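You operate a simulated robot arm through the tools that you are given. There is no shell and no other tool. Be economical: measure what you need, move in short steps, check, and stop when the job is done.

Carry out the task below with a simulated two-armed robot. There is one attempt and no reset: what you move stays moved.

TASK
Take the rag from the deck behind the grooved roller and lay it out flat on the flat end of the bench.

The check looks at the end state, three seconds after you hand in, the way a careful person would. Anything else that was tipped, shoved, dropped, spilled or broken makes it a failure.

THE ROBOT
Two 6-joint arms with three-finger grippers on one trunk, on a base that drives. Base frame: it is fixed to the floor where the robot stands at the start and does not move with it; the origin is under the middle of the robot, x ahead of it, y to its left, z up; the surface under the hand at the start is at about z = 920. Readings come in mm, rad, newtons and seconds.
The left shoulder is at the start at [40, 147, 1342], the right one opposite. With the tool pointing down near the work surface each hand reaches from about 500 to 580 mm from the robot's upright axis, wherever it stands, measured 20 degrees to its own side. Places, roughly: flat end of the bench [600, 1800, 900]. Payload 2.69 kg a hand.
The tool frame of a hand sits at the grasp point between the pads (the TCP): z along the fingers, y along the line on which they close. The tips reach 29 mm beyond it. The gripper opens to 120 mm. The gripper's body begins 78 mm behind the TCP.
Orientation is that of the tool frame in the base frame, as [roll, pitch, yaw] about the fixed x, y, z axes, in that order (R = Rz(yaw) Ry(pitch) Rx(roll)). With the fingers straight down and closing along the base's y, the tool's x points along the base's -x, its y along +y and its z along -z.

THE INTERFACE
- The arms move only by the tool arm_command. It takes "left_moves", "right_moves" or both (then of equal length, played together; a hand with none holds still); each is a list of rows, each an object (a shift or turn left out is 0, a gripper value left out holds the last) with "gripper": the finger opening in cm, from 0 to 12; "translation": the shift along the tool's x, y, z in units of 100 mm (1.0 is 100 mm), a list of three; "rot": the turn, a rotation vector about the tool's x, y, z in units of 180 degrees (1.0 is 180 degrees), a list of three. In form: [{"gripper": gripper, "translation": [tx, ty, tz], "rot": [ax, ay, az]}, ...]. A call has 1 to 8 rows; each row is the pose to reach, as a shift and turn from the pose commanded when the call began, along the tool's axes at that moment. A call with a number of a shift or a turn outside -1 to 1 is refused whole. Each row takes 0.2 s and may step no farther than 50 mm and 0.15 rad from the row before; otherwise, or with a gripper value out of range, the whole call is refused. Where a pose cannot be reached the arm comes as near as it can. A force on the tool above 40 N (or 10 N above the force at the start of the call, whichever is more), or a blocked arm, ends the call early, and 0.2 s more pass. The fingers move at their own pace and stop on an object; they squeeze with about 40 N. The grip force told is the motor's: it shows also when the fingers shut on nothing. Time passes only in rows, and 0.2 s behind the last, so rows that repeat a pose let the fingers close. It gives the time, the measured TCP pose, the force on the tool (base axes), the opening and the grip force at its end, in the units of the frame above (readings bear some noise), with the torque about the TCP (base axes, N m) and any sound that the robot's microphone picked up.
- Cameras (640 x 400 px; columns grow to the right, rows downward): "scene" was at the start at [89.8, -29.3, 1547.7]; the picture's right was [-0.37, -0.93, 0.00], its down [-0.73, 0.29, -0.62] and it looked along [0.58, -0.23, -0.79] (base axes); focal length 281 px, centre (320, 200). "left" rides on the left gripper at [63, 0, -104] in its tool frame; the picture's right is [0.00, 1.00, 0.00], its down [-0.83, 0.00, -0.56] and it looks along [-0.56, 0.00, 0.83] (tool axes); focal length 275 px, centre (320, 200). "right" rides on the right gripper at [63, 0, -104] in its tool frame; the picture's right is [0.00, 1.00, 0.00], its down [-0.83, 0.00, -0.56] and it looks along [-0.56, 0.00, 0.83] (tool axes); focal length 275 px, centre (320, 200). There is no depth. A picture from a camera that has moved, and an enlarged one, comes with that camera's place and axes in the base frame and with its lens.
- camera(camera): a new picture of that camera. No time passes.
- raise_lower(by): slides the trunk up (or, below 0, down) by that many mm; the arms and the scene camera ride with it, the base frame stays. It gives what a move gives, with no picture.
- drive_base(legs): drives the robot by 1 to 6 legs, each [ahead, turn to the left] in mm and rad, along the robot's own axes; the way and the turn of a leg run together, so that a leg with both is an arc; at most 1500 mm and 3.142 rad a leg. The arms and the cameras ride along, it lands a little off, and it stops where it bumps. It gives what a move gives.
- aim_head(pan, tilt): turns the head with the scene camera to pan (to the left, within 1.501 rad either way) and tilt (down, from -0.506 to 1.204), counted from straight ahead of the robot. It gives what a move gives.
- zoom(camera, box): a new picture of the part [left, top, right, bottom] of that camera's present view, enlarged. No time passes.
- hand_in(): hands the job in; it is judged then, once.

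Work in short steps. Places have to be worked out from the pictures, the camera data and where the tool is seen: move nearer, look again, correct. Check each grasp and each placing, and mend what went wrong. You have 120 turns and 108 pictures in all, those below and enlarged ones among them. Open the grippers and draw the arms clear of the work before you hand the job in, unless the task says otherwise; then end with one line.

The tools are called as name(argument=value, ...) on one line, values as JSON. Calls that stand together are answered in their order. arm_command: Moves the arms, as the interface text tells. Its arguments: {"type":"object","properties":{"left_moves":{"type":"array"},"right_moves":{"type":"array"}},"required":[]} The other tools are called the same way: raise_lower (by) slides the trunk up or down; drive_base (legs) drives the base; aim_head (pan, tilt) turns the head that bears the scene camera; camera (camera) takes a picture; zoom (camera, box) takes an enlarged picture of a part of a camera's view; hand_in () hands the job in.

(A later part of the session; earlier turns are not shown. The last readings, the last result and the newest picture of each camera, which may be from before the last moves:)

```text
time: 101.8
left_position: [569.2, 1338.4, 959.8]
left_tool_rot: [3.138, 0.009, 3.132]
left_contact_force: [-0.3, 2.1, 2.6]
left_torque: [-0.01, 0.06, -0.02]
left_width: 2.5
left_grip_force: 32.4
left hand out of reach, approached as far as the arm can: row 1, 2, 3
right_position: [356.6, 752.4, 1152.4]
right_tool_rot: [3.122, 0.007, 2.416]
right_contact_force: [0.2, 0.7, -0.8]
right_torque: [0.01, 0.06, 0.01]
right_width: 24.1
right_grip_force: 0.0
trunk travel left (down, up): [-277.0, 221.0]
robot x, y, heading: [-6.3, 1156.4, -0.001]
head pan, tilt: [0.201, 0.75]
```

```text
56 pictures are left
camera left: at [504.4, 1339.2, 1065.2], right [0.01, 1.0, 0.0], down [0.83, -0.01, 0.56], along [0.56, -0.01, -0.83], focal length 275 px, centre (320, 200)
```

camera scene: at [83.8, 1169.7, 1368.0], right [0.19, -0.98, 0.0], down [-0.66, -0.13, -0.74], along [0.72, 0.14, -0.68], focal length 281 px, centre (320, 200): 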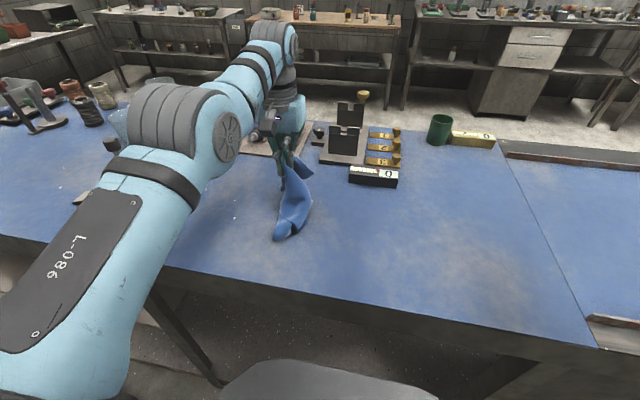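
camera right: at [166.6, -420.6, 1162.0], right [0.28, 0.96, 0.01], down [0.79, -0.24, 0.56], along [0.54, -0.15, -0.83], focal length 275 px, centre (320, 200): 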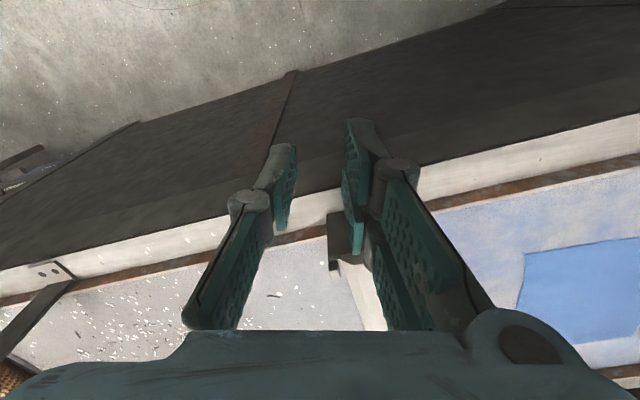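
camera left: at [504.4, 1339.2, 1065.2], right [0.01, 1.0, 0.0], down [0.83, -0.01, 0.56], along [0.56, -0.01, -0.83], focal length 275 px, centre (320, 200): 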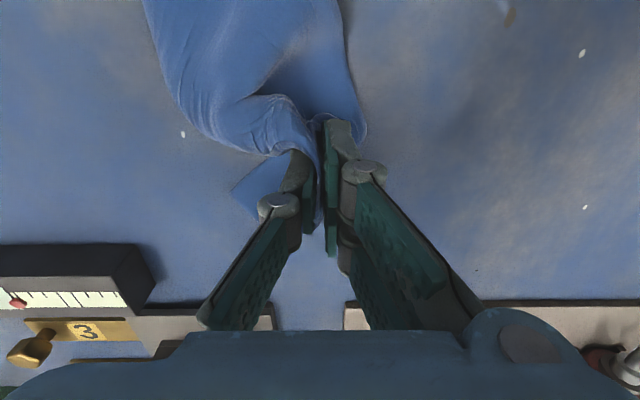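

Tips are close to the bench; I lower 8 mm, open the fingers and rise clear to see how it lies.

arm_command(left_moves=[{"gripper": 0, "translation": [0, 0, 0.08]}, {"gripper": 2, "translation": [0, 0, 0.08]}, {"gripper": 4, "translation": [0, 0, 0.08]}, {"gripper": 4, "translation": [0, 0, -0.1]}, {"translation": [0, 0, -0.5]}, {"translation": [0, 0, -0.98]}])

raise_lower(by=120)

aim_head(pan=0.35, tilt=0.9)

camera(camera="scene")

camera(camera="left")

```text
time: 103.2
left_position: [550.5, 1338.5, 1057.0]
left_tool_rot: [3.138, 0.009, 3.133]
left_contact_force: [0.3, 0.6, 0.3]
left_torque: [0.07, -0.05, 0.01]
left_width: 40.1
left_grip_force: 0.0
left hand out of reach, approached as far as the arm can: row 5, 6
right_position: [355.6, 750.6, 1152.6]
right_tool_rot: [3.119, 0.008, 2.415]
right_contact_force: [-0.7, 0.5, 0.3]
right_torque: [0.0, -0.03, 0.0]
right_width: 24.0
right_grip_force: 0.1
trunk travel left (down, up): [-277.0, 221.0]
robot x, y, heading: [-8.2, 1155.2, -0.003]
head pan, tilt: [0.201, 0.75]
```

```text
time: 104.7
left_position: [553.9, 1339.4, 1174.9]
left_tool_rot: [3.14, 0.009, 3.133]
left_contact_force: [-0.3, 0.6, 0.0]
left_torque: [-0.01, -0.01, -0.02]
left_width: 40.1
left_grip_force: 0.0
right_position: [355.2, 751.6, 1272.9]
right_tool_rot: [3.119, 0.01, 2.416]
right_contact_force: [-1.0, -0.4, 0.0]
right_torque: [0.0, -0.01, -0.01]
right_width: 23.8
right_grip_force: 0.1
trunk travel left (down, up): [-397.0, 101.0]
robot x, y, heading: [-10.0, 1153.3, -0.004]
head pan, tilt: [0.201, 0.75]
```

```text
time: 105.4
left_position: [552.4, 1339.6, 1174.5]
left_tool_rot: [3.14, 0.007, 3.133]
left_contact_force: [-0.1, -0.6, -0.1]
left_torque: [0.0, 0.0, 0.0]
left_width: 39.7
left_grip_force: 0.1
right_position: [355.5, 750.2, 1271.7]
right_tool_rot: [3.123, 0.009, 2.417]
right_contact_force: [0.3, 1.0, 0.6]
right_torque: [0.03, -0.03, -0.01]
right_width: 24.4
right_grip_force: 0.1
trunk travel left (down, up): [-397.0, 101.0]
robot x, y, heading: [-7.7, 1151.6, -0.009]
head pan, tilt: [0.351, 0.901]
```

```text
55 pictures are left
camera scene: at [82.3, 1178.8, 1475.2], right [0.34, -0.94, 0.0], down [-0.74, -0.27, -0.62], along [0.58, 0.21, -0.78], focal length 281 px, centre (320, 200)
```

scene: 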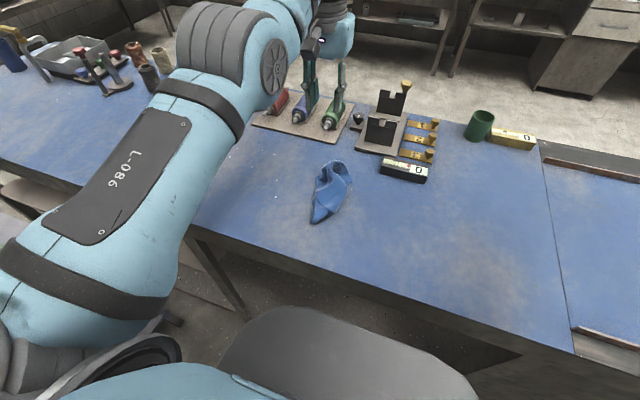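

```text
54 pictures are left
camera left: at [489.6, 1339.9, 1280.5], right [0.01, 1.0, 0.0], down [0.83, -0.01, 0.56], along [0.56, -0.01, -0.83], focal length 275 px, centre (320, 200)
```

left: 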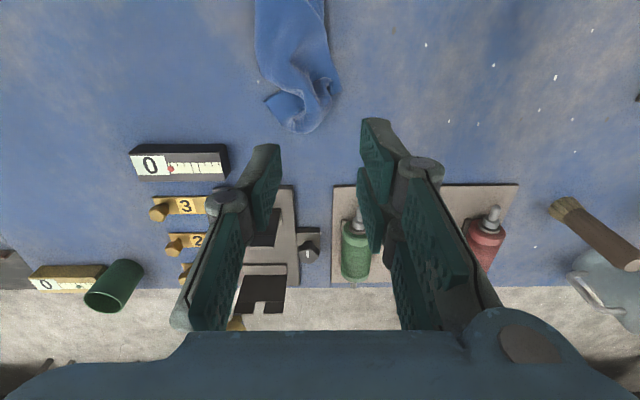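

The rag is on the flat end, folded lengthwise. I zoom in, then back off to get an overhead view of it with the hand camera.

zoom(camera="scene", box=[290, 145, 370, 235])

drive_base(legs=[[-130, 0]])

camera(camera="left")

zoom(camera="left", box=[230, 30, 390, 210])

```text
4.44 times, centred on (330, 190) of scene
camera zoom: at [82.3, 1178.8, 1475.2], right [0.34, -0.94, 0.0], down [-0.74, -0.27, -0.62], along [0.58, 0.21, -0.78], focal length 1249 px, centre (276, 244)
```

zoom: 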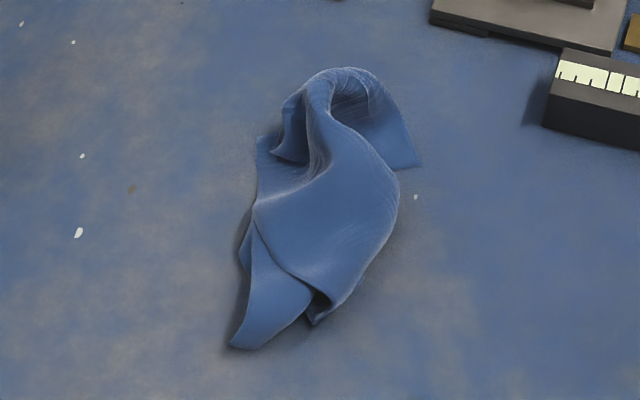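

```text
time: 106.7
left_position: [429.3, 1339.7, 1173.5]
left_tool_rot: [3.141, 0.005, 3.134]
left_contact_force: [0.2, 0.1, -0.2]
left_torque: [0.0, 0.02, -0.03]
left_width: 39.8
left_grip_force: 0.0
right_position: [233.0, 752.7, 1270.5]
right_tool_rot: [3.123, 0.005, 2.416]
right_contact_force: [0.4, 0.2, 0.0]
right_torque: [0.0, 0.02, 0.01]
right_width: 24.0
right_grip_force: 0.1
trunk travel left (down, up): [-397.0, 101.0]
robot x, y, heading: [-139.9, 1153.3, -0.004]
head pan, tilt: [0.351, 0.901]
```

```text
52 pictures are left
camera left: at [365.5, 1340.2, 1278.2], right [0.01, 1.0, 0.0], down [0.83, -0.01, 0.56], along [0.56, -0.01, -0.83], focal length 275 px, centre (320, 200)
```

left: 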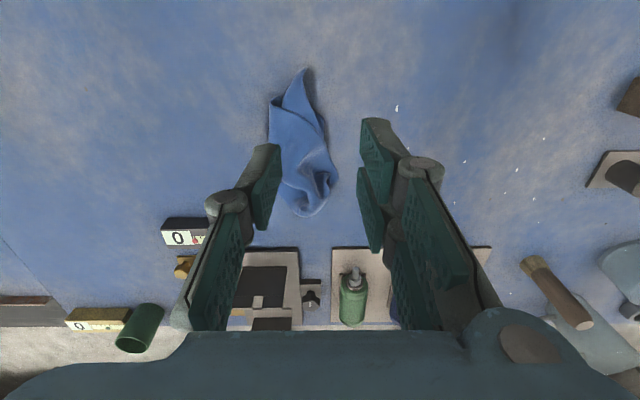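

```text
2.22 times, centred on (310, 120) of left
camera zoom: at [365.5, 1340.2, 1278.2], right [0.01, 1.0, 0.0], down [0.83, -0.01, 0.56], along [0.56, -0.01, -0.83], focal length 612 px, centre (342, 378)
```

zoom: 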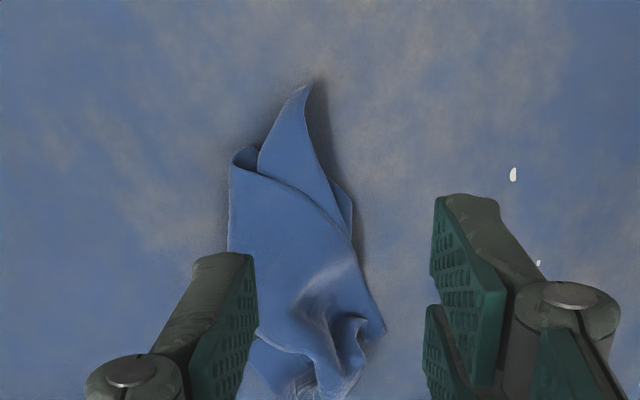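

All four corners seem visible: FR ≈(582,1271), FL ≈(562,1360), near-left tail ≈(422,1328), near-right curl ≈(453,1290). I'll pull corners outward one by one, beginning with FR; first I reposition the base.

drive_base(legs=[[0, 0.18], [134, 0], [0, -0.33]])

camera(camera="left")

camera(camera="scene")

```text
time: 109.7
left_position: [579.1, 1278.5, 1174.8]
left_tool_rot: [3.141, 0.007, 2.985]
left_contact_force: [-0.4, -0.4, -0.2]
left_torque: [0.02, 0.03, 0.0]
left_width: 40.2
left_grip_force: 0.1
right_position: [297.3, 726.3, 1271.9]
right_tool_rot: [3.123, 0.007, 2.266]
right_contact_force: [0.1, 0.6, 0.3]
right_torque: [0.01, 0.01, -0.01]
right_width: 24.0
right_grip_force: 0.0
trunk travel left (down, up): [-397.0, 101.0]
robot x, y, heading: [-6.0, 1176.4, -0.157]
head pan, tilt: [0.351, 0.901]
```

```text
50 pictures are left
camera left: at [516.0, 1288.6, 1279.5], right [0.16, 0.99, 0.0], down [0.82, -0.13, 0.56], along [0.55, -0.09, -0.83], focal length 275 px, centre (320, 200)
```

left: 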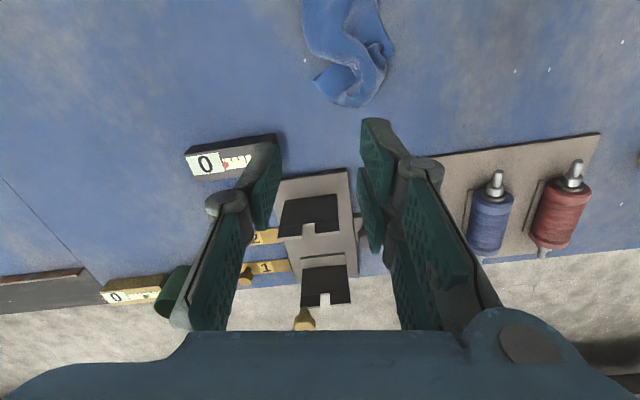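

```text
49 pictures are left
camera scene: at [89.8, 1190.0, 1475.0], right [0.2, -0.98, 0.0], down [-0.77, -0.15, -0.62], along [0.61, 0.12, -0.78], focal length 281 px, centre (320, 200)
```

scene: 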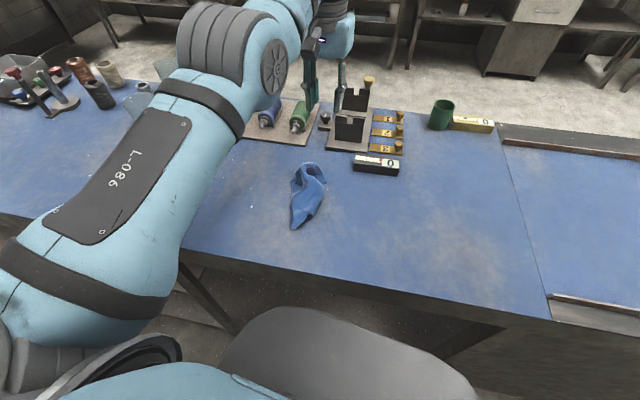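

FR corner confirmed at (584,1272), directly below the hand. I lower with the trunk to just above the bench and check.

raise_lower(by=-205)

camera(camera="left")

```text
time: 111.9
left_position: [577.4, 1277.5, 972.2]
left_tool_rot: [3.138, 0.008, 2.984]
left_contact_force: [0.5, 0.0, -0.6]
left_torque: [0.0, -0.02, 0.04]
left_width: 39.8
left_grip_force: 0.0
right_position: [295.7, 725.3, 1067.0]
right_tool_rot: [3.121, 0.008, 2.267]
right_contact_force: [0.3, 0.6, -0.1]
right_torque: [0.02, 0.0, 0.01]
right_width: 24.1
right_grip_force: 0.0
trunk travel left (down, up): [-192.0, 306.0]
robot x, y, heading: [-5.2, 1183.2, -0.152]
head pan, tilt: [0.351, 0.901]
```

```text
48 pictures are left
camera left: at [514.3, 1287.7, 1076.3], right [0.16, 0.99, 0.0], down [0.82, -0.13, 0.56], along [0.56, -0.09, -0.83], focal length 275 px, centre (320, 200)
```

left: 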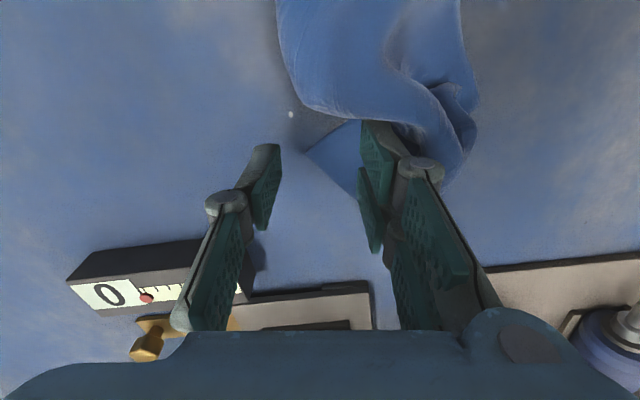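

Corner tip lies between the fingers. I lower to contact with the trunk.

raise_lower(by=-24)

```text
time: 112.6
left_position: [576.4, 1277.8, 949.8]
left_tool_rot: [3.137, 0.012, 2.984]
left_contact_force: [-1.2, 0.7, 20.5]
left_torque: [0.7, 0.34, -0.01]
left_width: 41.4
left_grip_force: 0.6
right_position: [292.7, 725.4, 1044.3]
right_tool_rot: [3.119, 0.008, 2.267]
right_contact_force: [1.1, -0.6, -0.5]
right_torque: [0.03, 0.05, -0.03]
right_width: 23.9
right_grip_force: 0.1
trunk travel left (down, up): [-168.0, 330.0]
robot x, y, heading: [-5.7, 1179.2, -0.151]
head pan, tilt: [0.351, 0.901]
```

Contact (20 N, bench ≈920). I close, lift 25 mm, draw it 65 mm to the right, and look.

arm_command(left_moves=[{"gripper": 2}, {"gripper": 0}, {"gripper": 0}, {"gripper": 0, "translation": [0, 0, -0.12]}, {"gripper": 0, "translation": [0, -0.1, -0.25]}, {"gripper": 0, "translation": [0, -0.3, -0.25]}, {"gripper": 0, "translation": [0, -0.5, -0.25]}, {"gripper": 0, "translation": [0, -0.65, -0.25]}])

camera(camera="left")

camera(camera="scene")

```text
time: 114.4
left_position: [554.5, 1217.2, 967.9]
left_tool_rot: [3.136, 0.008, 2.985]
left_contact_force: [0.3, 0.7, -0.5]
left_torque: [-0.1, 0.0, 0.01]
left_width: 1.4
left_grip_force: 30.0
left hand out of reach, approached as far as the arm can: row 4, 5, 6, 7, 8
right_position: [294.7, 724.3, 1044.1]
right_tool_rot: [3.121, 0.006, 2.266]
right_contact_force: [-0.1, -0.5, -0.1]
right_torque: [-0.01, 0.03, -0.01]
right_width: 24.0
right_grip_force: 0.0
trunk travel left (down, up): [-168.0, 330.0]
robot x, y, heading: [-6.0, 1177.4, -0.156]
head pan, tilt: [0.351, 0.901]
```

```text
47 pictures are left
camera left: at [492.2, 1228.0, 1073.3], right [0.16, 0.99, 0.0], down [0.82, -0.13, 0.56], along [0.56, -0.09, -0.83], focal length 275 px, centre (320, 200)
```

left: 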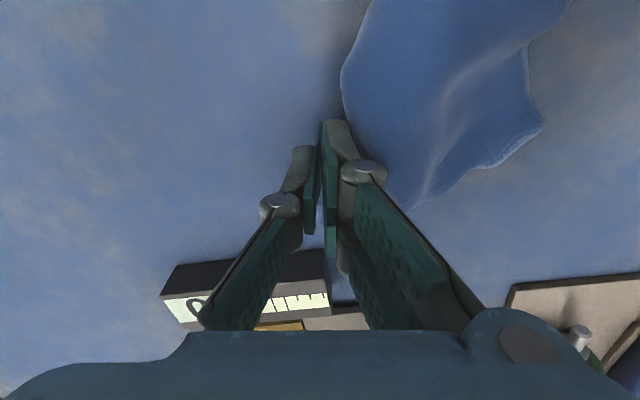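

```text
46 pictures are left
camera scene: at [87.7, 1188.6, 1247.0], right [0.2, -0.98, 0.0], down [-0.77, -0.15, -0.62], along [0.61, 0.12, -0.78], focal length 281 px, centre (320, 200)
```

scene: 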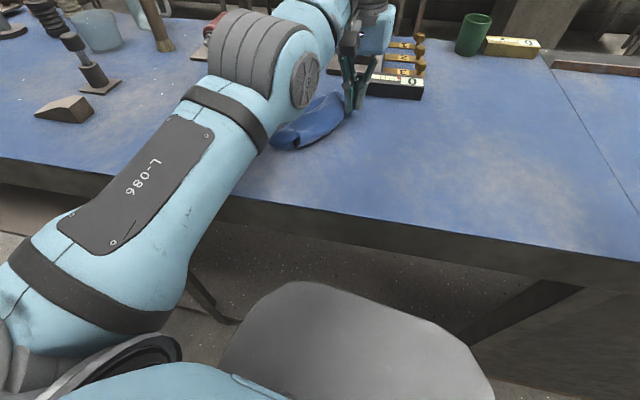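

The corner came along and the rag spread. I set it down, release, and rise to view.

arm_command(left_moves=[{"gripper": 0, "translation": [0, -0.1, 0.08]}, {"gripper": 0, "translation": [0, -0.12, 0.15]}, {"gripper": 2, "translation": [0, -0.12, 0.15]}, {"gripper": 4, "translation": [0, -0.12, 0.13]}, {"gripper": 4, "translation": [0, -0.12, -0.1]}])

raise_lower(by=220)

drive_base(legs=[[-120, 0]])

camera(camera="left")

camera(camera="scene")

```text
time: 115.6
left_position: [548.6, 1207.5, 977.2]
left_tool_rot: [3.139, 0.01, 2.985]
left_contact_force: [0.2, 0.6, -1.0]
left_torque: [-0.01, -0.02, 0.01]
left_width: 40.0
left_grip_force: 0.0
left hand out of reach, approached as far as the arm can: row 5
right_position: [295.1, 725.4, 1044.6]
right_tool_rot: [3.12, 0.009, 2.267]
right_contact_force: [0.0, -0.5, -0.7]
right_torque: [0.04, -0.01, 0.03]
right_width: 24.2
right_grip_force: 0.0
trunk travel left (down, up): [-168.0, 330.0]
robot x, y, heading: [-5.2, 1180.0, -0.153]
head pan, tilt: [0.351, 0.901]
```

```text
time: 117.9
left_position: [549.5, 1208.5, 1197.2]
left_tool_rot: [3.14, 0.01, 2.984]
left_contact_force: [-0.1, -0.1, 0.2]
left_torque: [0.01, 0.04, 0.01]
left_width: 40.0
left_grip_force: 0.0
right_position: [293.8, 725.4, 1262.8]
right_tool_rot: [3.12, 0.009, 2.268]
right_contact_force: [-0.2, 0.3, 0.2]
right_torque: [0.01, 0.04, -0.01]
right_width: 23.9
right_grip_force: 0.0
trunk travel left (down, up): [-388.0, 110.0]
robot x, y, heading: [-7.3, 1174.8, -0.152]
head pan, tilt: [0.351, 0.901]
```

```text
time: 119.2
left_position: [437.0, 1225.9, 1193.0]
left_tool_rot: [3.141, 0.002, 2.984]
left_contact_force: [0.4, 0.8, 0.5]
left_torque: [0.01, 0.02, 0.0]
left_width: 40.0
left_grip_force: 0.1
right_position: [182.9, 743.6, 1262.2]
right_tool_rot: [3.123, 0.003, 2.266]
right_contact_force: [1.1, -0.1, -0.6]
right_torque: [0.0, 0.05, 0.03]
right_width: 24.0
right_grip_force: 0.2
trunk travel left (down, up): [-388.0, 110.0]
robot x, y, heading: [-123.7, 1198.6, -0.157]
head pan, tilt: [0.351, 0.901]
```

```text
45 pictures are left
camera left: at [374.2, 1235.9, 1298.6], right [0.16, 0.99, 0.0], down [0.82, -0.13, 0.56], along [0.55, -0.09, -0.83], focal length 275 px, centre (320, 200)
```

left: 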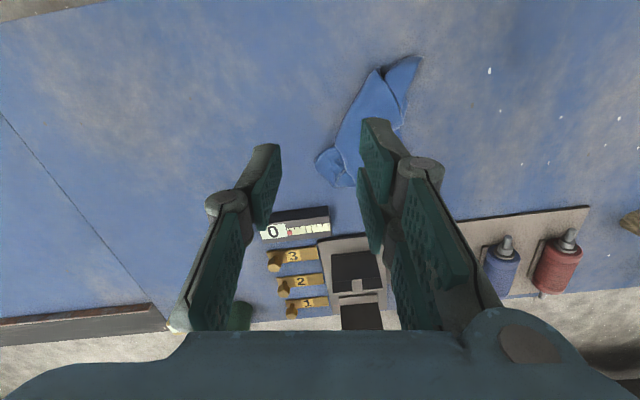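

```text
44 pictures are left
camera scene: at [-23.6, 1206.1, 1465.6], right [0.2, -0.98, 0.0], down [-0.77, -0.15, -0.62], along [0.61, 0.12, -0.79], focal length 281 px, centre (320, 200)
```

scene: 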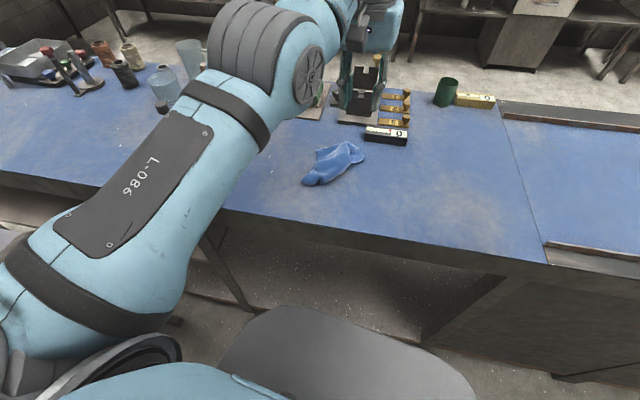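

zoom(camera="scene", box=[290, 130, 380, 195])

zoom(camera="left", box=[290, 40, 450, 200])

```text
6.15 times, centred on (335, 162) of scene
camera zoom: at [-23.6, 1206.1, 1465.6], right [0.2, -0.98, 0.0], down [-0.77, -0.15, -0.62], along [0.61, 0.12, -0.79], focal length 1730 px, centre (228, 431)
```

zoom: 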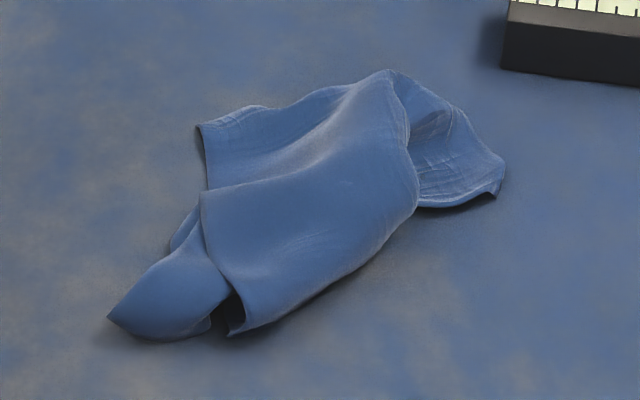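

```text
2.50 times, centred on (370, 120) of left
camera zoom: at [374.2, 1235.9, 1298.6], right [0.16, 0.99, 0.0], down [0.82, -0.13, 0.56], along [0.55, -0.09, -0.83], focal length 688 px, centre (195, 400)
```

zoom: 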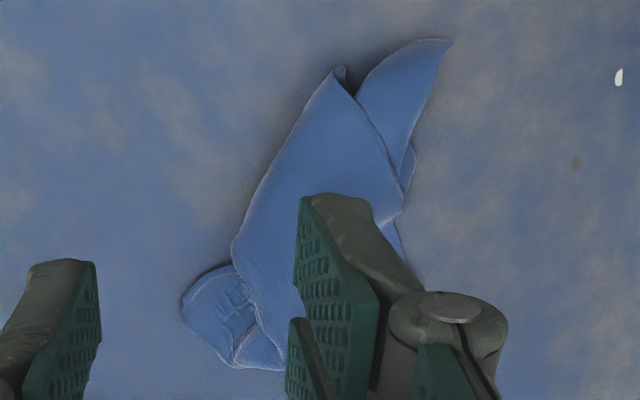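

The near-right corner is flipped over on top (≈(516,1326)); the fold runs along (447,1294)–(535,1232). I reposition to grasp that flap's edge near its corner and flip it back to the right.

drive_base(legs=[[0, 0.155], [82, 0]])

raise_lower(by=-170)

camera(camera="left")

```text
time: 120.9
left_position: [492.4, 1307.5, 1206.2]
left_tool_rot: [3.139, 0.023, 3.134]
left_contact_force: [-0.9, 0.9, 0.7]
left_torque: [0.06, -0.14, 0.02]
left_width: 40.0
left_grip_force: 0.0
right_position: [308.8, 793.3, 1267.1]
right_tool_rot: [3.108, 0.017, 2.418]
right_contact_force: [0.2, -0.3, 1.1]
right_torque: [0.11, 0.04, 0.0]
right_width: 23.6
right_grip_force: 0.1
trunk travel left (down, up): [-388.0, 110.0]
robot x, y, heading: [-40.9, 1198.1, 0.003]
head pan, tilt: [0.351, 0.901]
```

```text
time: 122.8
left_position: [502.3, 1309.0, 1033.0]
left_tool_rot: [3.141, 0.018, 3.137]
left_contact_force: [0.4, -0.4, 0.2]
left_torque: [0.02, -0.02, -0.01]
left_width: 39.8
left_grip_force: 0.0
right_position: [318.1, 795.7, 1096.6]
right_tool_rot: [3.116, 0.012, 2.419]
right_contact_force: [0.2, 0.2, 0.8]
right_torque: [0.04, -0.02, 0.0]
right_width: 23.9
right_grip_force: 0.1
trunk travel left (down, up): [-218.0, 280.0]
robot x, y, heading: [-42.2, 1199.3, -0.003]
head pan, tilt: [0.351, 0.901]
```

```text
41 pictures are left
camera left: at [437.0, 1309.8, 1137.0], right [0.01, 1.0, 0.0], down [0.82, -0.01, 0.57], along [0.57, 0.0, -0.82], focal length 275 px, centre (320, 200)
```

left: 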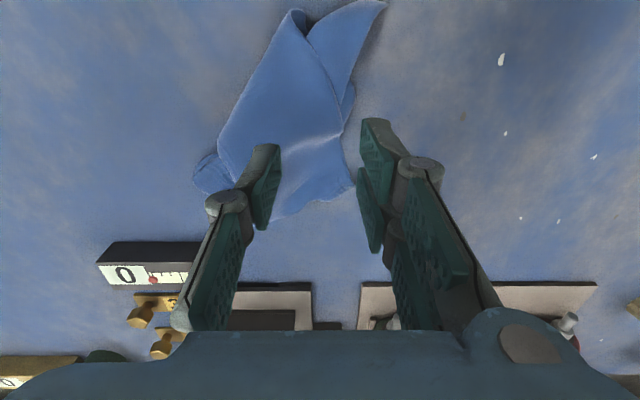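

zoom(camera="left", box=[180, 0, 400, 220])

```text
1.82 times, centred on (290, 110) of left
camera zoom: at [437.0, 1309.8, 1137.0], right [0.01, 1.0, 0.0], down [0.82, -0.01, 0.57], along [0.57, 0.0, -0.82], focal length 500 px, centre (374, 364)
```

zoom: 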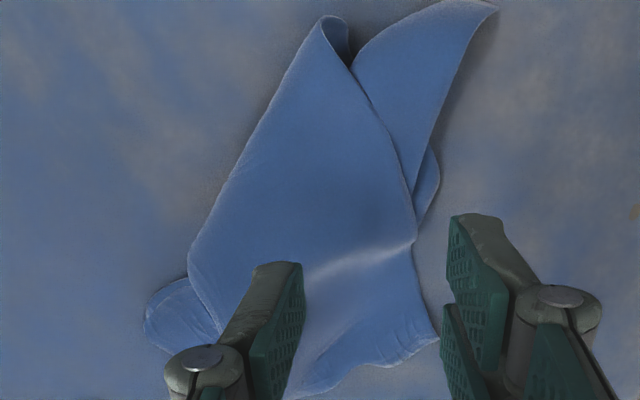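

The near half is folded underneath, with corner NL poking out at about (434,1353). I'll grasp NL, peel it up toward the robot and lay it out; reposition first.

drive_base(legs=[[-66, 0]])

arm_command(left_moves=[{"gripper": 4, "translation": [0, 0.17, 0]}, {"translation": [0, 0.34, 0]}, {"translation": [0, 0.34, 0.3]}])

camera(camera="left")

```text
time: 123.8
left_position: [440.3, 1310.4, 1031.6]
left_tool_rot: [3.14, 0.01, 3.137]
left_contact_force: [0.8, -0.6, -1.0]
left_torque: [-0.02, 0.05, -0.01]
left_width: 39.7
left_grip_force: 0.1
right_position: [257.5, 795.9, 1093.9]
right_tool_rot: [3.118, 0.008, 2.42]
right_contact_force: [0.3, -0.9, -0.2]
right_torque: [0.0, 0.02, -0.01]
right_width: 24.0
right_grip_force: 0.1
trunk travel left (down, up): [-218.0, 280.0]
robot x, y, heading: [-106.9, 1197.8, 0.003]
head pan, tilt: [0.351, 0.901]
```

```text
time: 124.6
left_position: [449.0, 1342.3, 1003.7]
left_tool_rot: [3.138, 0.015, 3.139]
left_contact_force: [0.5, -1.3, 0.4]
left_torque: [0.0, 0.04, 0.03]
left_width: 40.0
left_grip_force: 0.1
left hand out of reach, approached as far as the arm can: row 2, 3
right_position: [254.9, 795.2, 1096.1]
right_tool_rot: [3.116, 0.012, 2.421]
right_contact_force: [0.0, 0.0, 0.6]
right_torque: [-0.04, 0.01, -0.02]
right_width: 24.0
right_grip_force: 0.0
trunk travel left (down, up): [-218.0, 280.0]
robot x, y, heading: [-106.6, 1194.3, -0.004]
head pan, tilt: [0.351, 0.901]
```

```text
39 pictures are left
camera left: at [384.2, 1343.2, 1108.8], right [0.01, 1.0, 0.0], down [0.82, -0.01, 0.57], along [0.57, 0.0, -0.82], focal length 275 px, centre (320, 200)
```

left: 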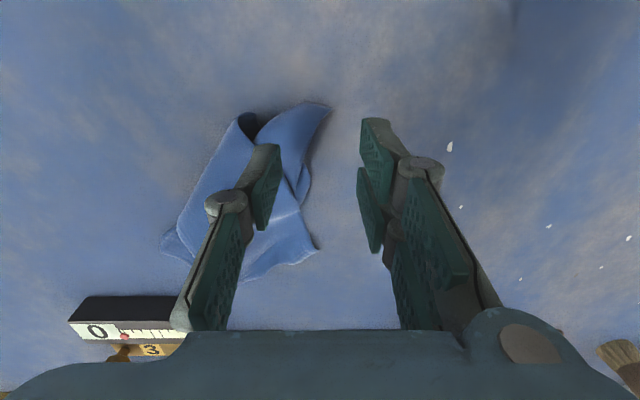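

NL tip is at (436,1350). I back 10 mm, shift slightly right, and lower to contact.

drive_base(legs=[[-10, 0]])

raise_lower(by=-45)

camera(camera="left")

```text
time: 125.3
left_position: [440.5, 1344.1, 1003.3]
left_tool_rot: [3.139, 0.011, 3.137]
left_contact_force: [0.4, -0.1, 0.2]
left_torque: [-0.02, 0.01, 0.02]
left_width: 40.0
left_grip_force: 0.0
right_position: [246.5, 796.3, 1096.0]
right_tool_rot: [3.118, 0.011, 2.421]
right_contact_force: [0.1, 0.1, -0.8]
right_torque: [-0.02, 0.04, 0.0]
right_width: 24.1
right_grip_force: 0.2
trunk travel left (down, up): [-218.0, 280.0]
robot x, y, heading: [-113.6, 1198.0, -0.0]
head pan, tilt: [0.351, 0.901]
```

```text
time: 126.2
left_position: [438.2, 1342.8, 960.8]
left_tool_rot: [-3.141, 0.013, 3.139]
left_contact_force: [-0.2, 0.1, -0.2]
left_torque: [0.0, 0.0, 0.03]
left_width: 40.0
left_grip_force: 0.1
right_position: [244.6, 795.9, 1052.8]
right_tool_rot: [3.114, 0.013, 2.421]
right_contact_force: [-0.1, -0.8, 0.1]
right_torque: [0.01, 0.02, -0.01]
right_width: 23.8
right_grip_force: 0.1
trunk travel left (down, up): [-173.0, 325.0]
robot x, y, heading: [-116.0, 1198.6, -0.002]
head pan, tilt: [0.351, 0.901]
```

```text
38 pictures are left
camera left: at [373.8, 1343.2, 1064.1], right [0.01, 1.0, 0.0], down [0.82, -0.01, 0.57], along [0.57, 0.0, -0.82], focal length 275 px, centre (320, 200)
```

left: 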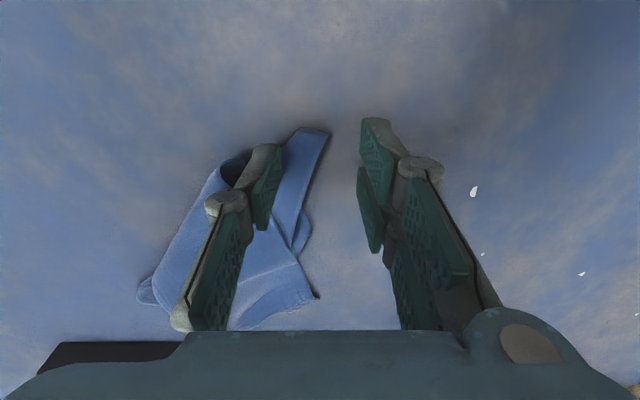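

Aligned: the tip sits between the fingers. I lower to contact and close.

arm_command(left_moves=[{"gripper": 4, "translation": [0.03, 0.03, 0.05]}, {"translation": [0.03, 0.03, 0.1]}, {"translation": [0.03, 0.03, 0.125]}])

arm_command(left_moves=[{"gripper": 2}, {"gripper": 0}, {"gripper": 0}, {"gripper": 0}, {"gripper": 0, "translation": [0, 0, -0.2]}, {"gripper": 0, "translation": [0, 0, -0.4]}])

camera(camera="left")

```text
time: 127.0
left_position: [439.9, 1342.8, 950.6]
left_tool_rot: [3.137, 0.018, 3.137]
left_contact_force: [2.0, -3.2, 14.9]
left_torque: [-0.45, -0.16, 0.03]
left_width: 44.0
left_grip_force: 2.2
left hand out of reach, approached as far as the arm can: row 1, 2, 3
right_position: [242.4, 794.7, 1052.2]
right_tool_rot: [3.115, 0.012, 2.42]
right_contact_force: [0.3, -0.3, 0.2]
right_torque: [-0.02, 0.0, -0.02]
right_width: 23.9
right_grip_force: 0.0
trunk travel left (down, up): [-173.0, 325.0]
robot x, y, heading: [-114.7, 1201.0, 0.006]
head pan, tilt: [0.351, 0.901]
```

```text
time: 128.4
left_position: [431.2, 1345.4, 985.7]
left_tool_rot: [3.139, 0.014, 3.139]
left_contact_force: [0.2, -1.4, 0.7]
left_torque: [-0.06, -0.04, -0.03]
left_width: 1.7
left_grip_force: 28.6
left hand out of reach, approached as far as the arm can: row 6
right_position: [243.7, 794.8, 1050.5]
right_tool_rot: [3.115, 0.012, 2.422]
right_contact_force: [-0.2, -0.4, -0.1]
right_torque: [-0.01, 0.03, -0.02]
right_width: 23.9
right_grip_force: 0.1
trunk travel left (down, up): [-173.0, 325.0]
robot x, y, heading: [-113.9, 1198.9, 0.001]
head pan, tilt: [0.351, 0.901]
```

```text
37 pictures are left
camera left: at [367.7, 1346.0, 1089.7], right [0.01, 1.0, 0.0], down [0.82, -0.01, 0.57], along [0.57, 0.0, -0.82], focal length 275 px, centre (320, 200)
```

left: 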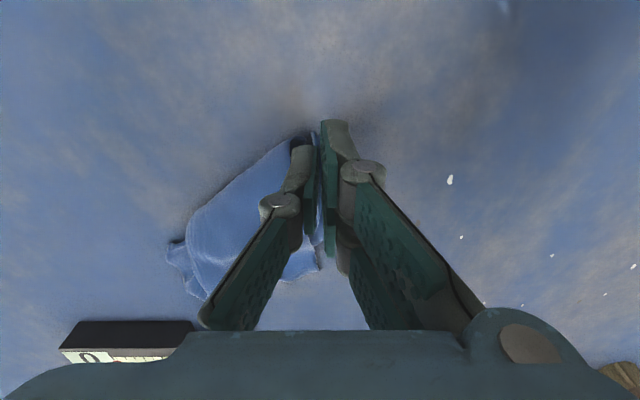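

Held. I lift 100 mm with the trunk and look at how the near half peels out.

raise_lower(by=100)

camera(camera="left")

camera(camera="scene")

```text
time: 129.8
left_position: [432.9, 1345.8, 1084.5]
left_tool_rot: [3.14, 0.015, 3.14]
left_contact_force: [-0.1, -0.2, 1.1]
left_torque: [0.01, 0.0, 0.0]
left_width: 1.6
left_grip_force: 29.5
right_position: [245.3, 795.5, 1150.9]
right_tool_rot: [3.115, 0.012, 2.422]
right_contact_force: [0.0, 0.6, -0.4]
right_torque: [0.01, 0.02, 0.02]
right_width: 23.9
right_grip_force: 0.1
trunk travel left (down, up): [-273.0, 225.0]
robot x, y, heading: [-115.4, 1196.0, -0.003]
head pan, tilt: [0.351, 0.901]
```

```text
36 pictures are left
camera left: at [368.9, 1346.5, 1188.6], right [0.01, 1.0, 0.0], down [0.82, -0.01, 0.57], along [0.57, 0.0, -0.82], focal length 275 px, centre (320, 200)
```

left: 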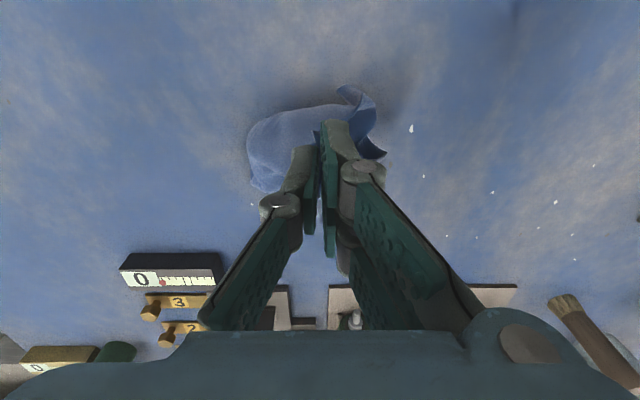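

```text
35 pictures are left
camera scene: at [-25.7, 1221.6, 1351.5], right [0.34, -0.94, 0.0], down [-0.74, -0.27, -0.62], along [0.58, 0.21, -0.78], focal length 281 px, centre (320, 200)
```

scene: 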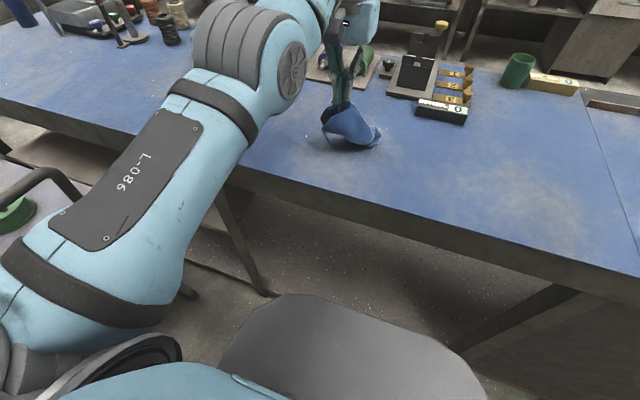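

The whole rag gathers up under the hand, so I lift it fully to let it fall open by its corner, then look.

raise_lower(by=220)

zoom(camera="scene", box=[240, 0, 440, 200])

camera(camera="left")

```text
time: 132.1
left_position: [432.7, 1346.7, 1305.0]
left_tool_rot: [3.14, 0.014, 3.139]
left_contact_force: [-1.6, 0.1, -0.5]
left_torque: [-0.01, 0.0, 0.0]
left_width: 1.0
left_grip_force: 30.1
right_position: [245.6, 795.6, 1370.4]
right_tool_rot: [3.114, 0.013, 2.419]
right_contact_force: [0.1, -0.3, -0.1]
right_torque: [0.0, -0.02, 0.0]
right_width: 23.8
right_grip_force: 0.1
trunk travel left (down, up): [-493.0, 5.0]
robot x, y, heading: [-116.2, 1197.4, 0.0]
head pan, tilt: [0.351, 0.901]
```

```text
2.00 times, centred on (340, 100) of scene
camera zoom: at [-25.7, 1221.5, 1571.3], right [0.34, -0.94, 0.0], down [-0.74, -0.27, -0.62], along [0.58, 0.21, -0.78], focal length 562 px, centre (280, 400)
```

zoom: 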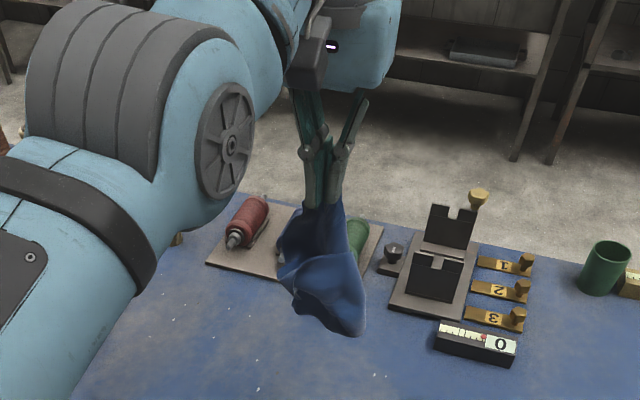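

```text
33 pictures are left
camera left: at [368.8, 1346.4, 1408.5], right [0.01, 1.0, 0.0], down [0.82, -0.01, 0.57], along [0.57, 0.0, -0.82], focal length 275 px, centre (320, 200)
```

left: 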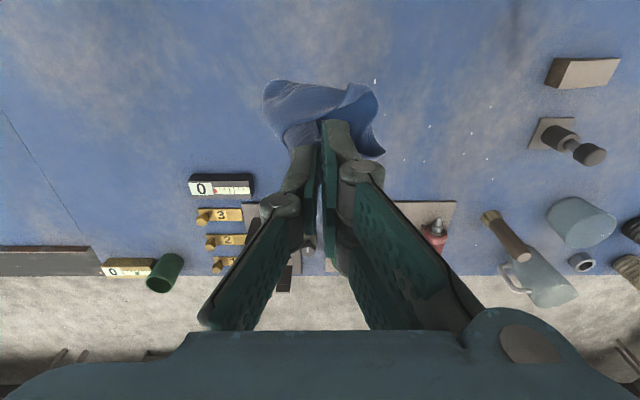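

It hangs from the corner. I'll lay it along y by rotating the base: turn right 0.3, lower until the tail touches, then sweep left while lowering.

drive_base(legs=[[0, -0.15], [0, -0.15]])

raise_lower(by=-205)

camera(camera="left")

camera(camera="scene")

```text
time: 133.8
left_position: [455.9, 1181.8, 1302.4]
left_tool_rot: [-3.14, 0.013, 2.841]
left_contact_force: [-0.1, 0.1, 0.2]
left_torque: [-0.01, 0.01, 0.01]
left_width: 1.0
left_grip_force: 30.3
right_position: [113.5, 711.1, 1372.0]
right_tool_rot: [3.119, 0.013, 2.122]
right_contact_force: [-0.5, -0.4, -0.6]
right_torque: [-0.04, 0.01, -0.03]
right_width: 23.9
right_grip_force: 0.1
trunk travel left (down, up): [-493.0, 5.0]
robot x, y, heading: [-117.1, 1198.0, -0.296]
head pan, tilt: [0.351, 0.901]
```

```text
time: 136.0
left_position: [452.8, 1178.1, 1099.3]
left_tool_rot: [3.14, 0.015, 2.839]
left_contact_force: [0.7, -0.2, -0.6]
left_torque: [0.0, -0.02, 0.01]
left_width: 1.3
left_grip_force: 29.8
right_position: [110.8, 707.8, 1166.3]
right_tool_rot: [3.116, 0.011, 2.122]
right_contact_force: [-0.1, 0.7, 1.3]
right_torque: [0.0, 0.0, 0.01]
right_width: 23.7
right_grip_force: 0.0
trunk travel left (down, up): [-288.0, 210.0]
robot x, y, heading: [-118.7, 1197.0, -0.296]
head pan, tilt: [0.351, 0.901]
```

```text
32 pictures are left
camera left: at [391.3, 1196.9, 1203.5], right [0.3, 0.95, 0.0], down [0.78, -0.25, 0.57], along [0.54, -0.17, -0.82], focal length 275 px, centre (320, 200)
```

left: 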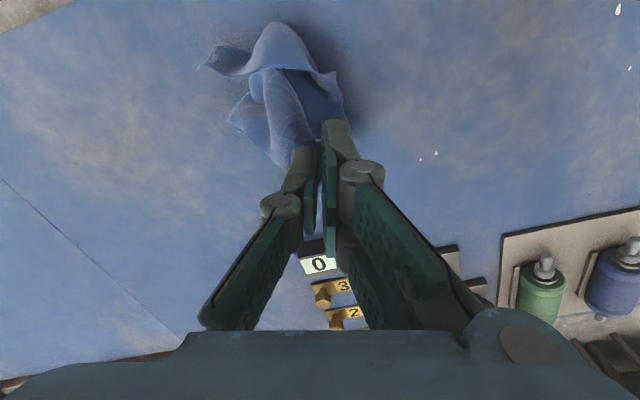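

```text
31 pictures are left
camera scene: at [-22.2, 1193.4, 1366.2], right [0.05, -1.0, 0.0], down [-0.78, -0.04, -0.62], along [0.62, 0.03, -0.78], focal length 281 px, centre (320, 200)
```

scene: 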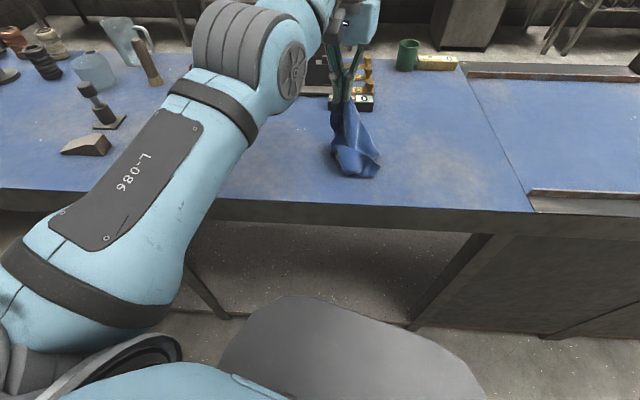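

It has opened up nicely and is touching. Now I sweep left and lower in steps.

drive_base(legs=[[0, 0.09]])

raise_lower(by=-30)

drive_base(legs=[[0, 0.09]])

raise_lower(by=-35)

drive_base(legs=[[0, 0.09]])

raise_lower(by=-35)

drive_base(legs=[[0, 0.08]])

raise_lower(by=-35)

camera(camera="left")

camera(camera="scene")

```text
time: 136.9
left_position: [450.4, 1227.4, 1100.4]
left_tool_rot: [3.137, 0.014, 2.929]
left_contact_force: [-0.7, 0.3, -0.7]
left_torque: [0.04, -0.02, -0.02]
left_width: 1.0
left_grip_force: 30.9
right_position: [152.5, 727.2, 1164.9]
right_tool_rot: [3.114, 0.013, 2.211]
right_contact_force: [-0.9, -0.3, 0.7]
right_torque: [0.01, 0.01, 0.0]
right_width: 24.0
right_grip_force: 0.0
trunk travel left (down, up): [-288.0, 210.0]
robot x, y, heading: [-117.9, 1198.7, -0.207]
head pan, tilt: [0.351, 0.901]
```

```text
time: 137.6
left_position: [453.0, 1229.8, 1070.0]
left_tool_rot: [3.141, 0.012, 2.931]
left_contact_force: [-1.0, 0.4, 0.1]
left_torque: [-0.02, 0.04, 0.0]
left_width: 1.1
left_grip_force: 31.3
right_position: [153.5, 729.7, 1135.9]
right_tool_rot: [3.119, 0.013, 2.211]
right_contact_force: [0.5, 0.0, 0.1]
right_torque: [0.02, -0.03, 0.0]
right_width: 24.1
right_grip_force: 0.2
trunk travel left (down, up): [-258.0, 240.0]
robot x, y, heading: [-115.3, 1196.5, -0.208]
head pan, tilt: [0.351, 0.901]
```

```text
time: 138.5
left_position: [447.1, 1277.4, 1069.7]
left_tool_rot: [3.14, 0.015, 3.019]
left_contact_force: [0.6, -0.1, -1.2]
left_torque: [0.03, -0.01, -0.01]
left_width: 1.3
left_grip_force: 30.5
right_position: [191.9, 754.3, 1135.6]
right_tool_rot: [3.115, 0.013, 2.302]
right_contact_force: [0.1, -0.2, 1.1]
right_torque: [0.01, -0.03, 0.0]
right_width: 24.0
right_grip_force: 0.1
trunk travel left (down, up): [-258.0, 240.0]
robot x, y, heading: [-116.0, 1198.8, -0.114]
head pan, tilt: [0.351, 0.901]
```

```text
time: 139.3
left_position: [447.0, 1280.6, 1033.8]
left_tool_rot: [3.141, 0.013, 3.019]
left_contact_force: [0.1, 0.6, 0.7]
left_torque: [0.02, -0.01, 0.01]
left_width: 1.0
left_grip_force: 30.9
right_position: [194.4, 756.1, 1101.5]
right_tool_rot: [3.119, 0.01, 2.302]
right_contact_force: [-1.6, -1.3, 0.1]
right_torque: [-0.02, -0.01, 0.0]
right_width: 24.2
right_grip_force: 0.0
trunk travel left (down, up): [-223.0, 275.0]
robot x, y, heading: [-118.8, 1198.2, -0.116]
head pan, tilt: [0.351, 0.901]
```

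```text
time: 140.2
left_position: [436.1, 1326.9, 1035.0]
left_tool_rot: [3.139, 0.012, 3.109]
left_contact_force: [-0.1, -0.3, -0.5]
left_torque: [0.0, -0.01, 0.03]
left_width: 1.1
left_grip_force: 30.9
right_position: [231.4, 784.1, 1100.5]
right_tool_rot: [3.113, 0.012, 2.391]
right_contact_force: [0.9, -0.1, 0.4]
right_torque: [0.0, -0.04, -0.02]
right_width: 23.7
right_grip_force: 0.1
trunk travel left (down, up): [-223.0, 275.0]
robot x, y, heading: [-114.4, 1197.2, -0.035]
head pan, tilt: [0.351, 0.901]
```

```text
time: 141.0
left_position: [437.6, 1330.8, 998.7]
left_tool_rot: [3.139, 0.012, 3.108]
left_contact_force: [0.3, -0.5, -0.1]
left_torque: [0.01, 0.01, -0.04]
left_width: 1.5
left_grip_force: 30.7
right_position: [232.5, 784.6, 1066.0]
right_tool_rot: [3.117, 0.011, 2.39]
right_contact_force: [1.2, -0.2, 0.0]
right_torque: [-0.01, -0.02, 0.02]
right_width: 24.3
right_grip_force: 0.1
trunk travel left (down, up): [-188.0, 310.0]
robot x, y, heading: [-117.2, 1199.5, -0.033]
head pan, tilt: [0.351, 0.901]
```

```text
time: 141.9
left_position: [424.7, 1371.6, 1000.0]
left_tool_rot: [3.139, 0.012, -3.096]
left_contact_force: [0.6, -0.4, 1.1]
left_torque: [0.0, 0.02, 0.0]
left_width: 1.3
left_grip_force: 30.6
right_position: [262.8, 812.9, 1065.0]
right_tool_rot: [3.116, 0.012, 2.47]
right_contact_force: [-0.1, -0.2, -0.7]
right_torque: [-0.04, 0.0, -0.01]
right_width: 24.1
right_grip_force: 0.1
trunk travel left (down, up): [-188.0, 310.0]
robot x, y, heading: [-116.4, 1192.9, 0.049]
head pan, tilt: [0.351, 0.901]
```

```text
time: 142.7
left_position: [424.4, 1372.6, 963.7]
left_tool_rot: [3.14, 0.012, -3.097]
left_contact_force: [-0.5, 0.2, 0.5]
left_torque: [0.01, -0.01, -0.01]
left_width: 1.3
left_grip_force: 30.4
right_position: [263.3, 814.4, 1032.1]
right_tool_rot: [3.116, 0.014, 2.469]
right_contact_force: [0.3, -0.1, 0.4]
right_torque: [0.03, 0.0, -0.05]
right_width: 23.9
right_grip_force: 0.2
trunk travel left (down, up): [-153.0, 345.0]
robot x, y, heading: [-116.9, 1199.7, 0.049]
head pan, tilt: [0.351, 0.901]
```

```text
30 pictures are left
camera left: at [360.3, 1370.3, 1068.4], right [-0.04, 1.0, 0.0], down [0.82, 0.03, 0.57], along [0.56, 0.02, -0.82], focal length 275 px, centre (320, 200)
```

left: 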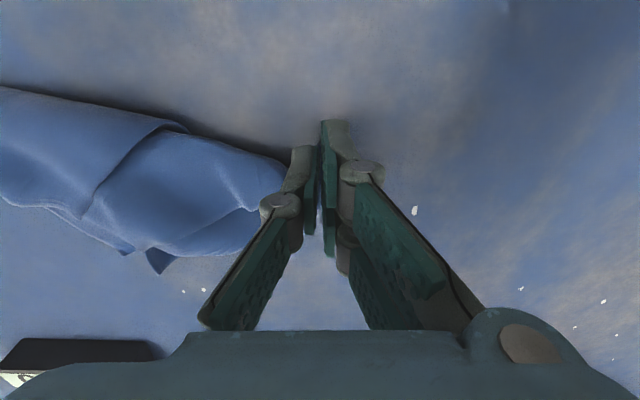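

```text
29 pictures are left
camera scene: at [-27.6, 1226.3, 1231.7], right [0.39, -0.92, 0.0], down [-0.72, -0.31, -0.62], along [0.57, 0.24, -0.78], focal length 281 px, centre (320, 200)
```

scene: 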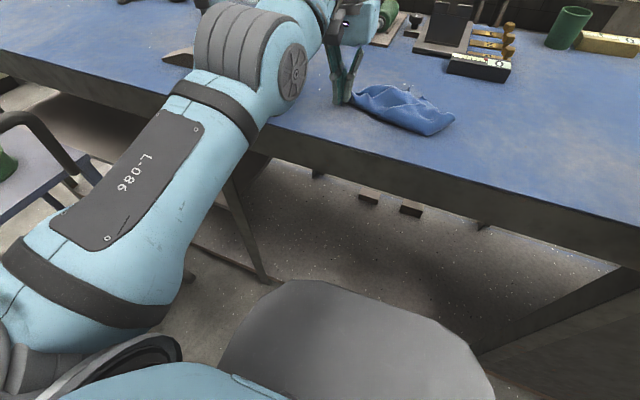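

Laid along y. I lower to the surface, release, rise and inspect.

arm_command(left_moves=[{"gripper": 0, "translation": [0, 0.05, 0.1]}, {"gripper": 2, "translation": [0, 0.05, 0.1]}, {"gripper": 4, "translation": [0, 0.05, 0.1]}, {"gripper": 4, "translation": [0, 0.05, -0.3]}])

raise_lower(by=230)

drive_base(legs=[[0, -0.2]])

aim_head(pan=0.3, tilt=0.9)

camera(camera="scene")

camera(camera="left")

```text
time: 143.7
left_position: [416.3, 1378.3, 990.4]
left_tool_rot: [3.139, 0.013, -3.097]
left_contact_force: [-1.2, -0.6, 1.1]
left_torque: [0.01, -0.03, 0.0]
left_width: 40.0
left_grip_force: 0.2
left hand out of reach, approached as far as the arm can: row 4
right_position: [262.0, 813.4, 1031.6]
right_tool_rot: [3.116, 0.016, 2.469]
right_contact_force: [-0.3, -0.9, 0.5]
right_torque: [-0.02, -0.03, 0.0]
right_width: 24.0
right_grip_force: 0.0
trunk travel left (down, up): [-153.0, 345.0]
robot x, y, heading: [-118.8, 1196.8, 0.044]
head pan, tilt: [0.351, 0.901]
```

```text
time: 146.1
left_position: [417.1, 1379.0, 1219.5]
left_tool_rot: [3.14, 0.011, -3.095]
left_contact_force: [-0.2, -0.6, 1.0]
left_torque: [0.0, -0.03, -0.01]
left_width: 40.0
left_grip_force: 0.1
right_position: [263.4, 814.5, 1260.1]
right_tool_rot: [3.115, 0.014, 2.469]
right_contact_force: [-0.1, 0.4, 0.8]
right_torque: [0.01, 0.01, -0.01]
right_width: 24.0
right_grip_force: 0.1
trunk travel left (down, up): [-383.0, 115.0]
robot x, y, heading: [-115.0, 1200.0, 0.049]
head pan, tilt: [0.351, 0.901]
```

```text
time: 147.2
left_position: [443.0, 1272.2, 1218.2]
left_tool_rot: [-3.141, 0.011, 2.99]
left_contact_force: [-0.2, 0.6, -0.7]
left_torque: [-0.02, 0.01, 0.03]
left_width: 40.0
left_grip_force: 0.1
right_position: [181.1, 748.5, 1260.4]
right_tool_rot: [3.118, 0.011, 2.271]
right_contact_force: [-0.6, 1.4, -0.3]
right_torque: [0.0, 0.0, -0.01]
right_width: 24.0
right_grip_force: 0.1
trunk travel left (down, up): [-383.0, 115.0]
robot x, y, heading: [-117.9, 1198.5, -0.149]
head pan, tilt: [0.351, 0.901]
```

```text
time: 147.8
left_position: [442.9, 1269.7, 1219.4]
left_tool_rot: [3.141, 0.012, 2.99]
left_contact_force: [-1.0, 0.6, -0.3]
left_torque: [-0.03, -0.02, -0.02]
left_width: 39.9
left_grip_force: 0.1
right_position: [181.5, 747.3, 1260.9]
right_tool_rot: [3.116, 0.012, 2.271]
right_contact_force: [0.1, 0.6, -0.7]
right_torque: [0.03, 0.0, 0.03]
right_width: 23.9
right_grip_force: 0.1
trunk travel left (down, up): [-383.0, 115.0]
robot x, y, heading: [-117.9, 1199.9, -0.147]
head pan, tilt: [0.3, 0.901]
```

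```text
28 pictures are left
camera scene: at [-22.3, 1204.8, 1461.0], right [0.15, -0.99, 0.0], down [-0.77, -0.12, -0.62], along [0.61, 0.09, -0.78], focal length 281 px, centre (320, 200)
```

scene: 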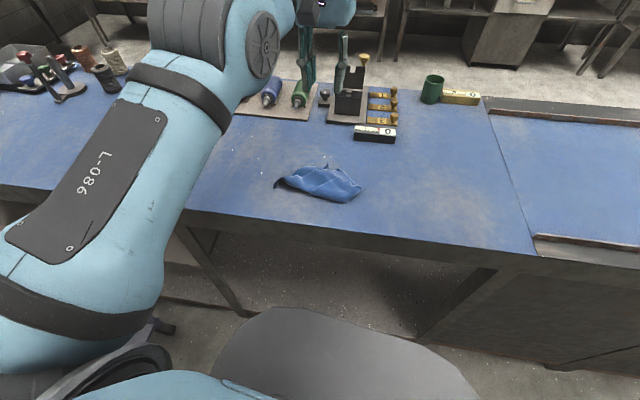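

```text
27 pictures are left
camera left: at [378.6, 1280.4, 1323.5], right [0.16, 0.99, 0.0], down [0.81, -0.13, 0.57], along [0.56, -0.09, -0.82], focal length 275 px, centre (320, 200)
```

left: 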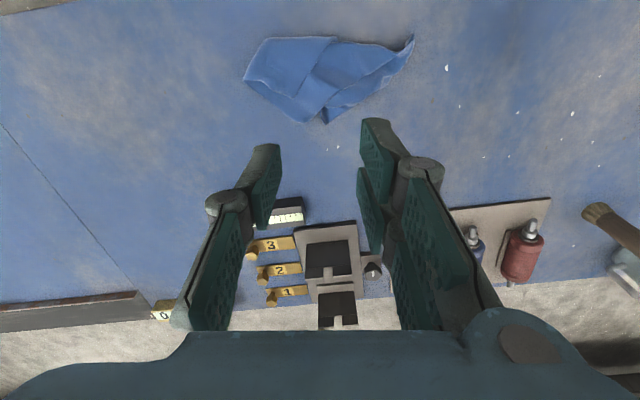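

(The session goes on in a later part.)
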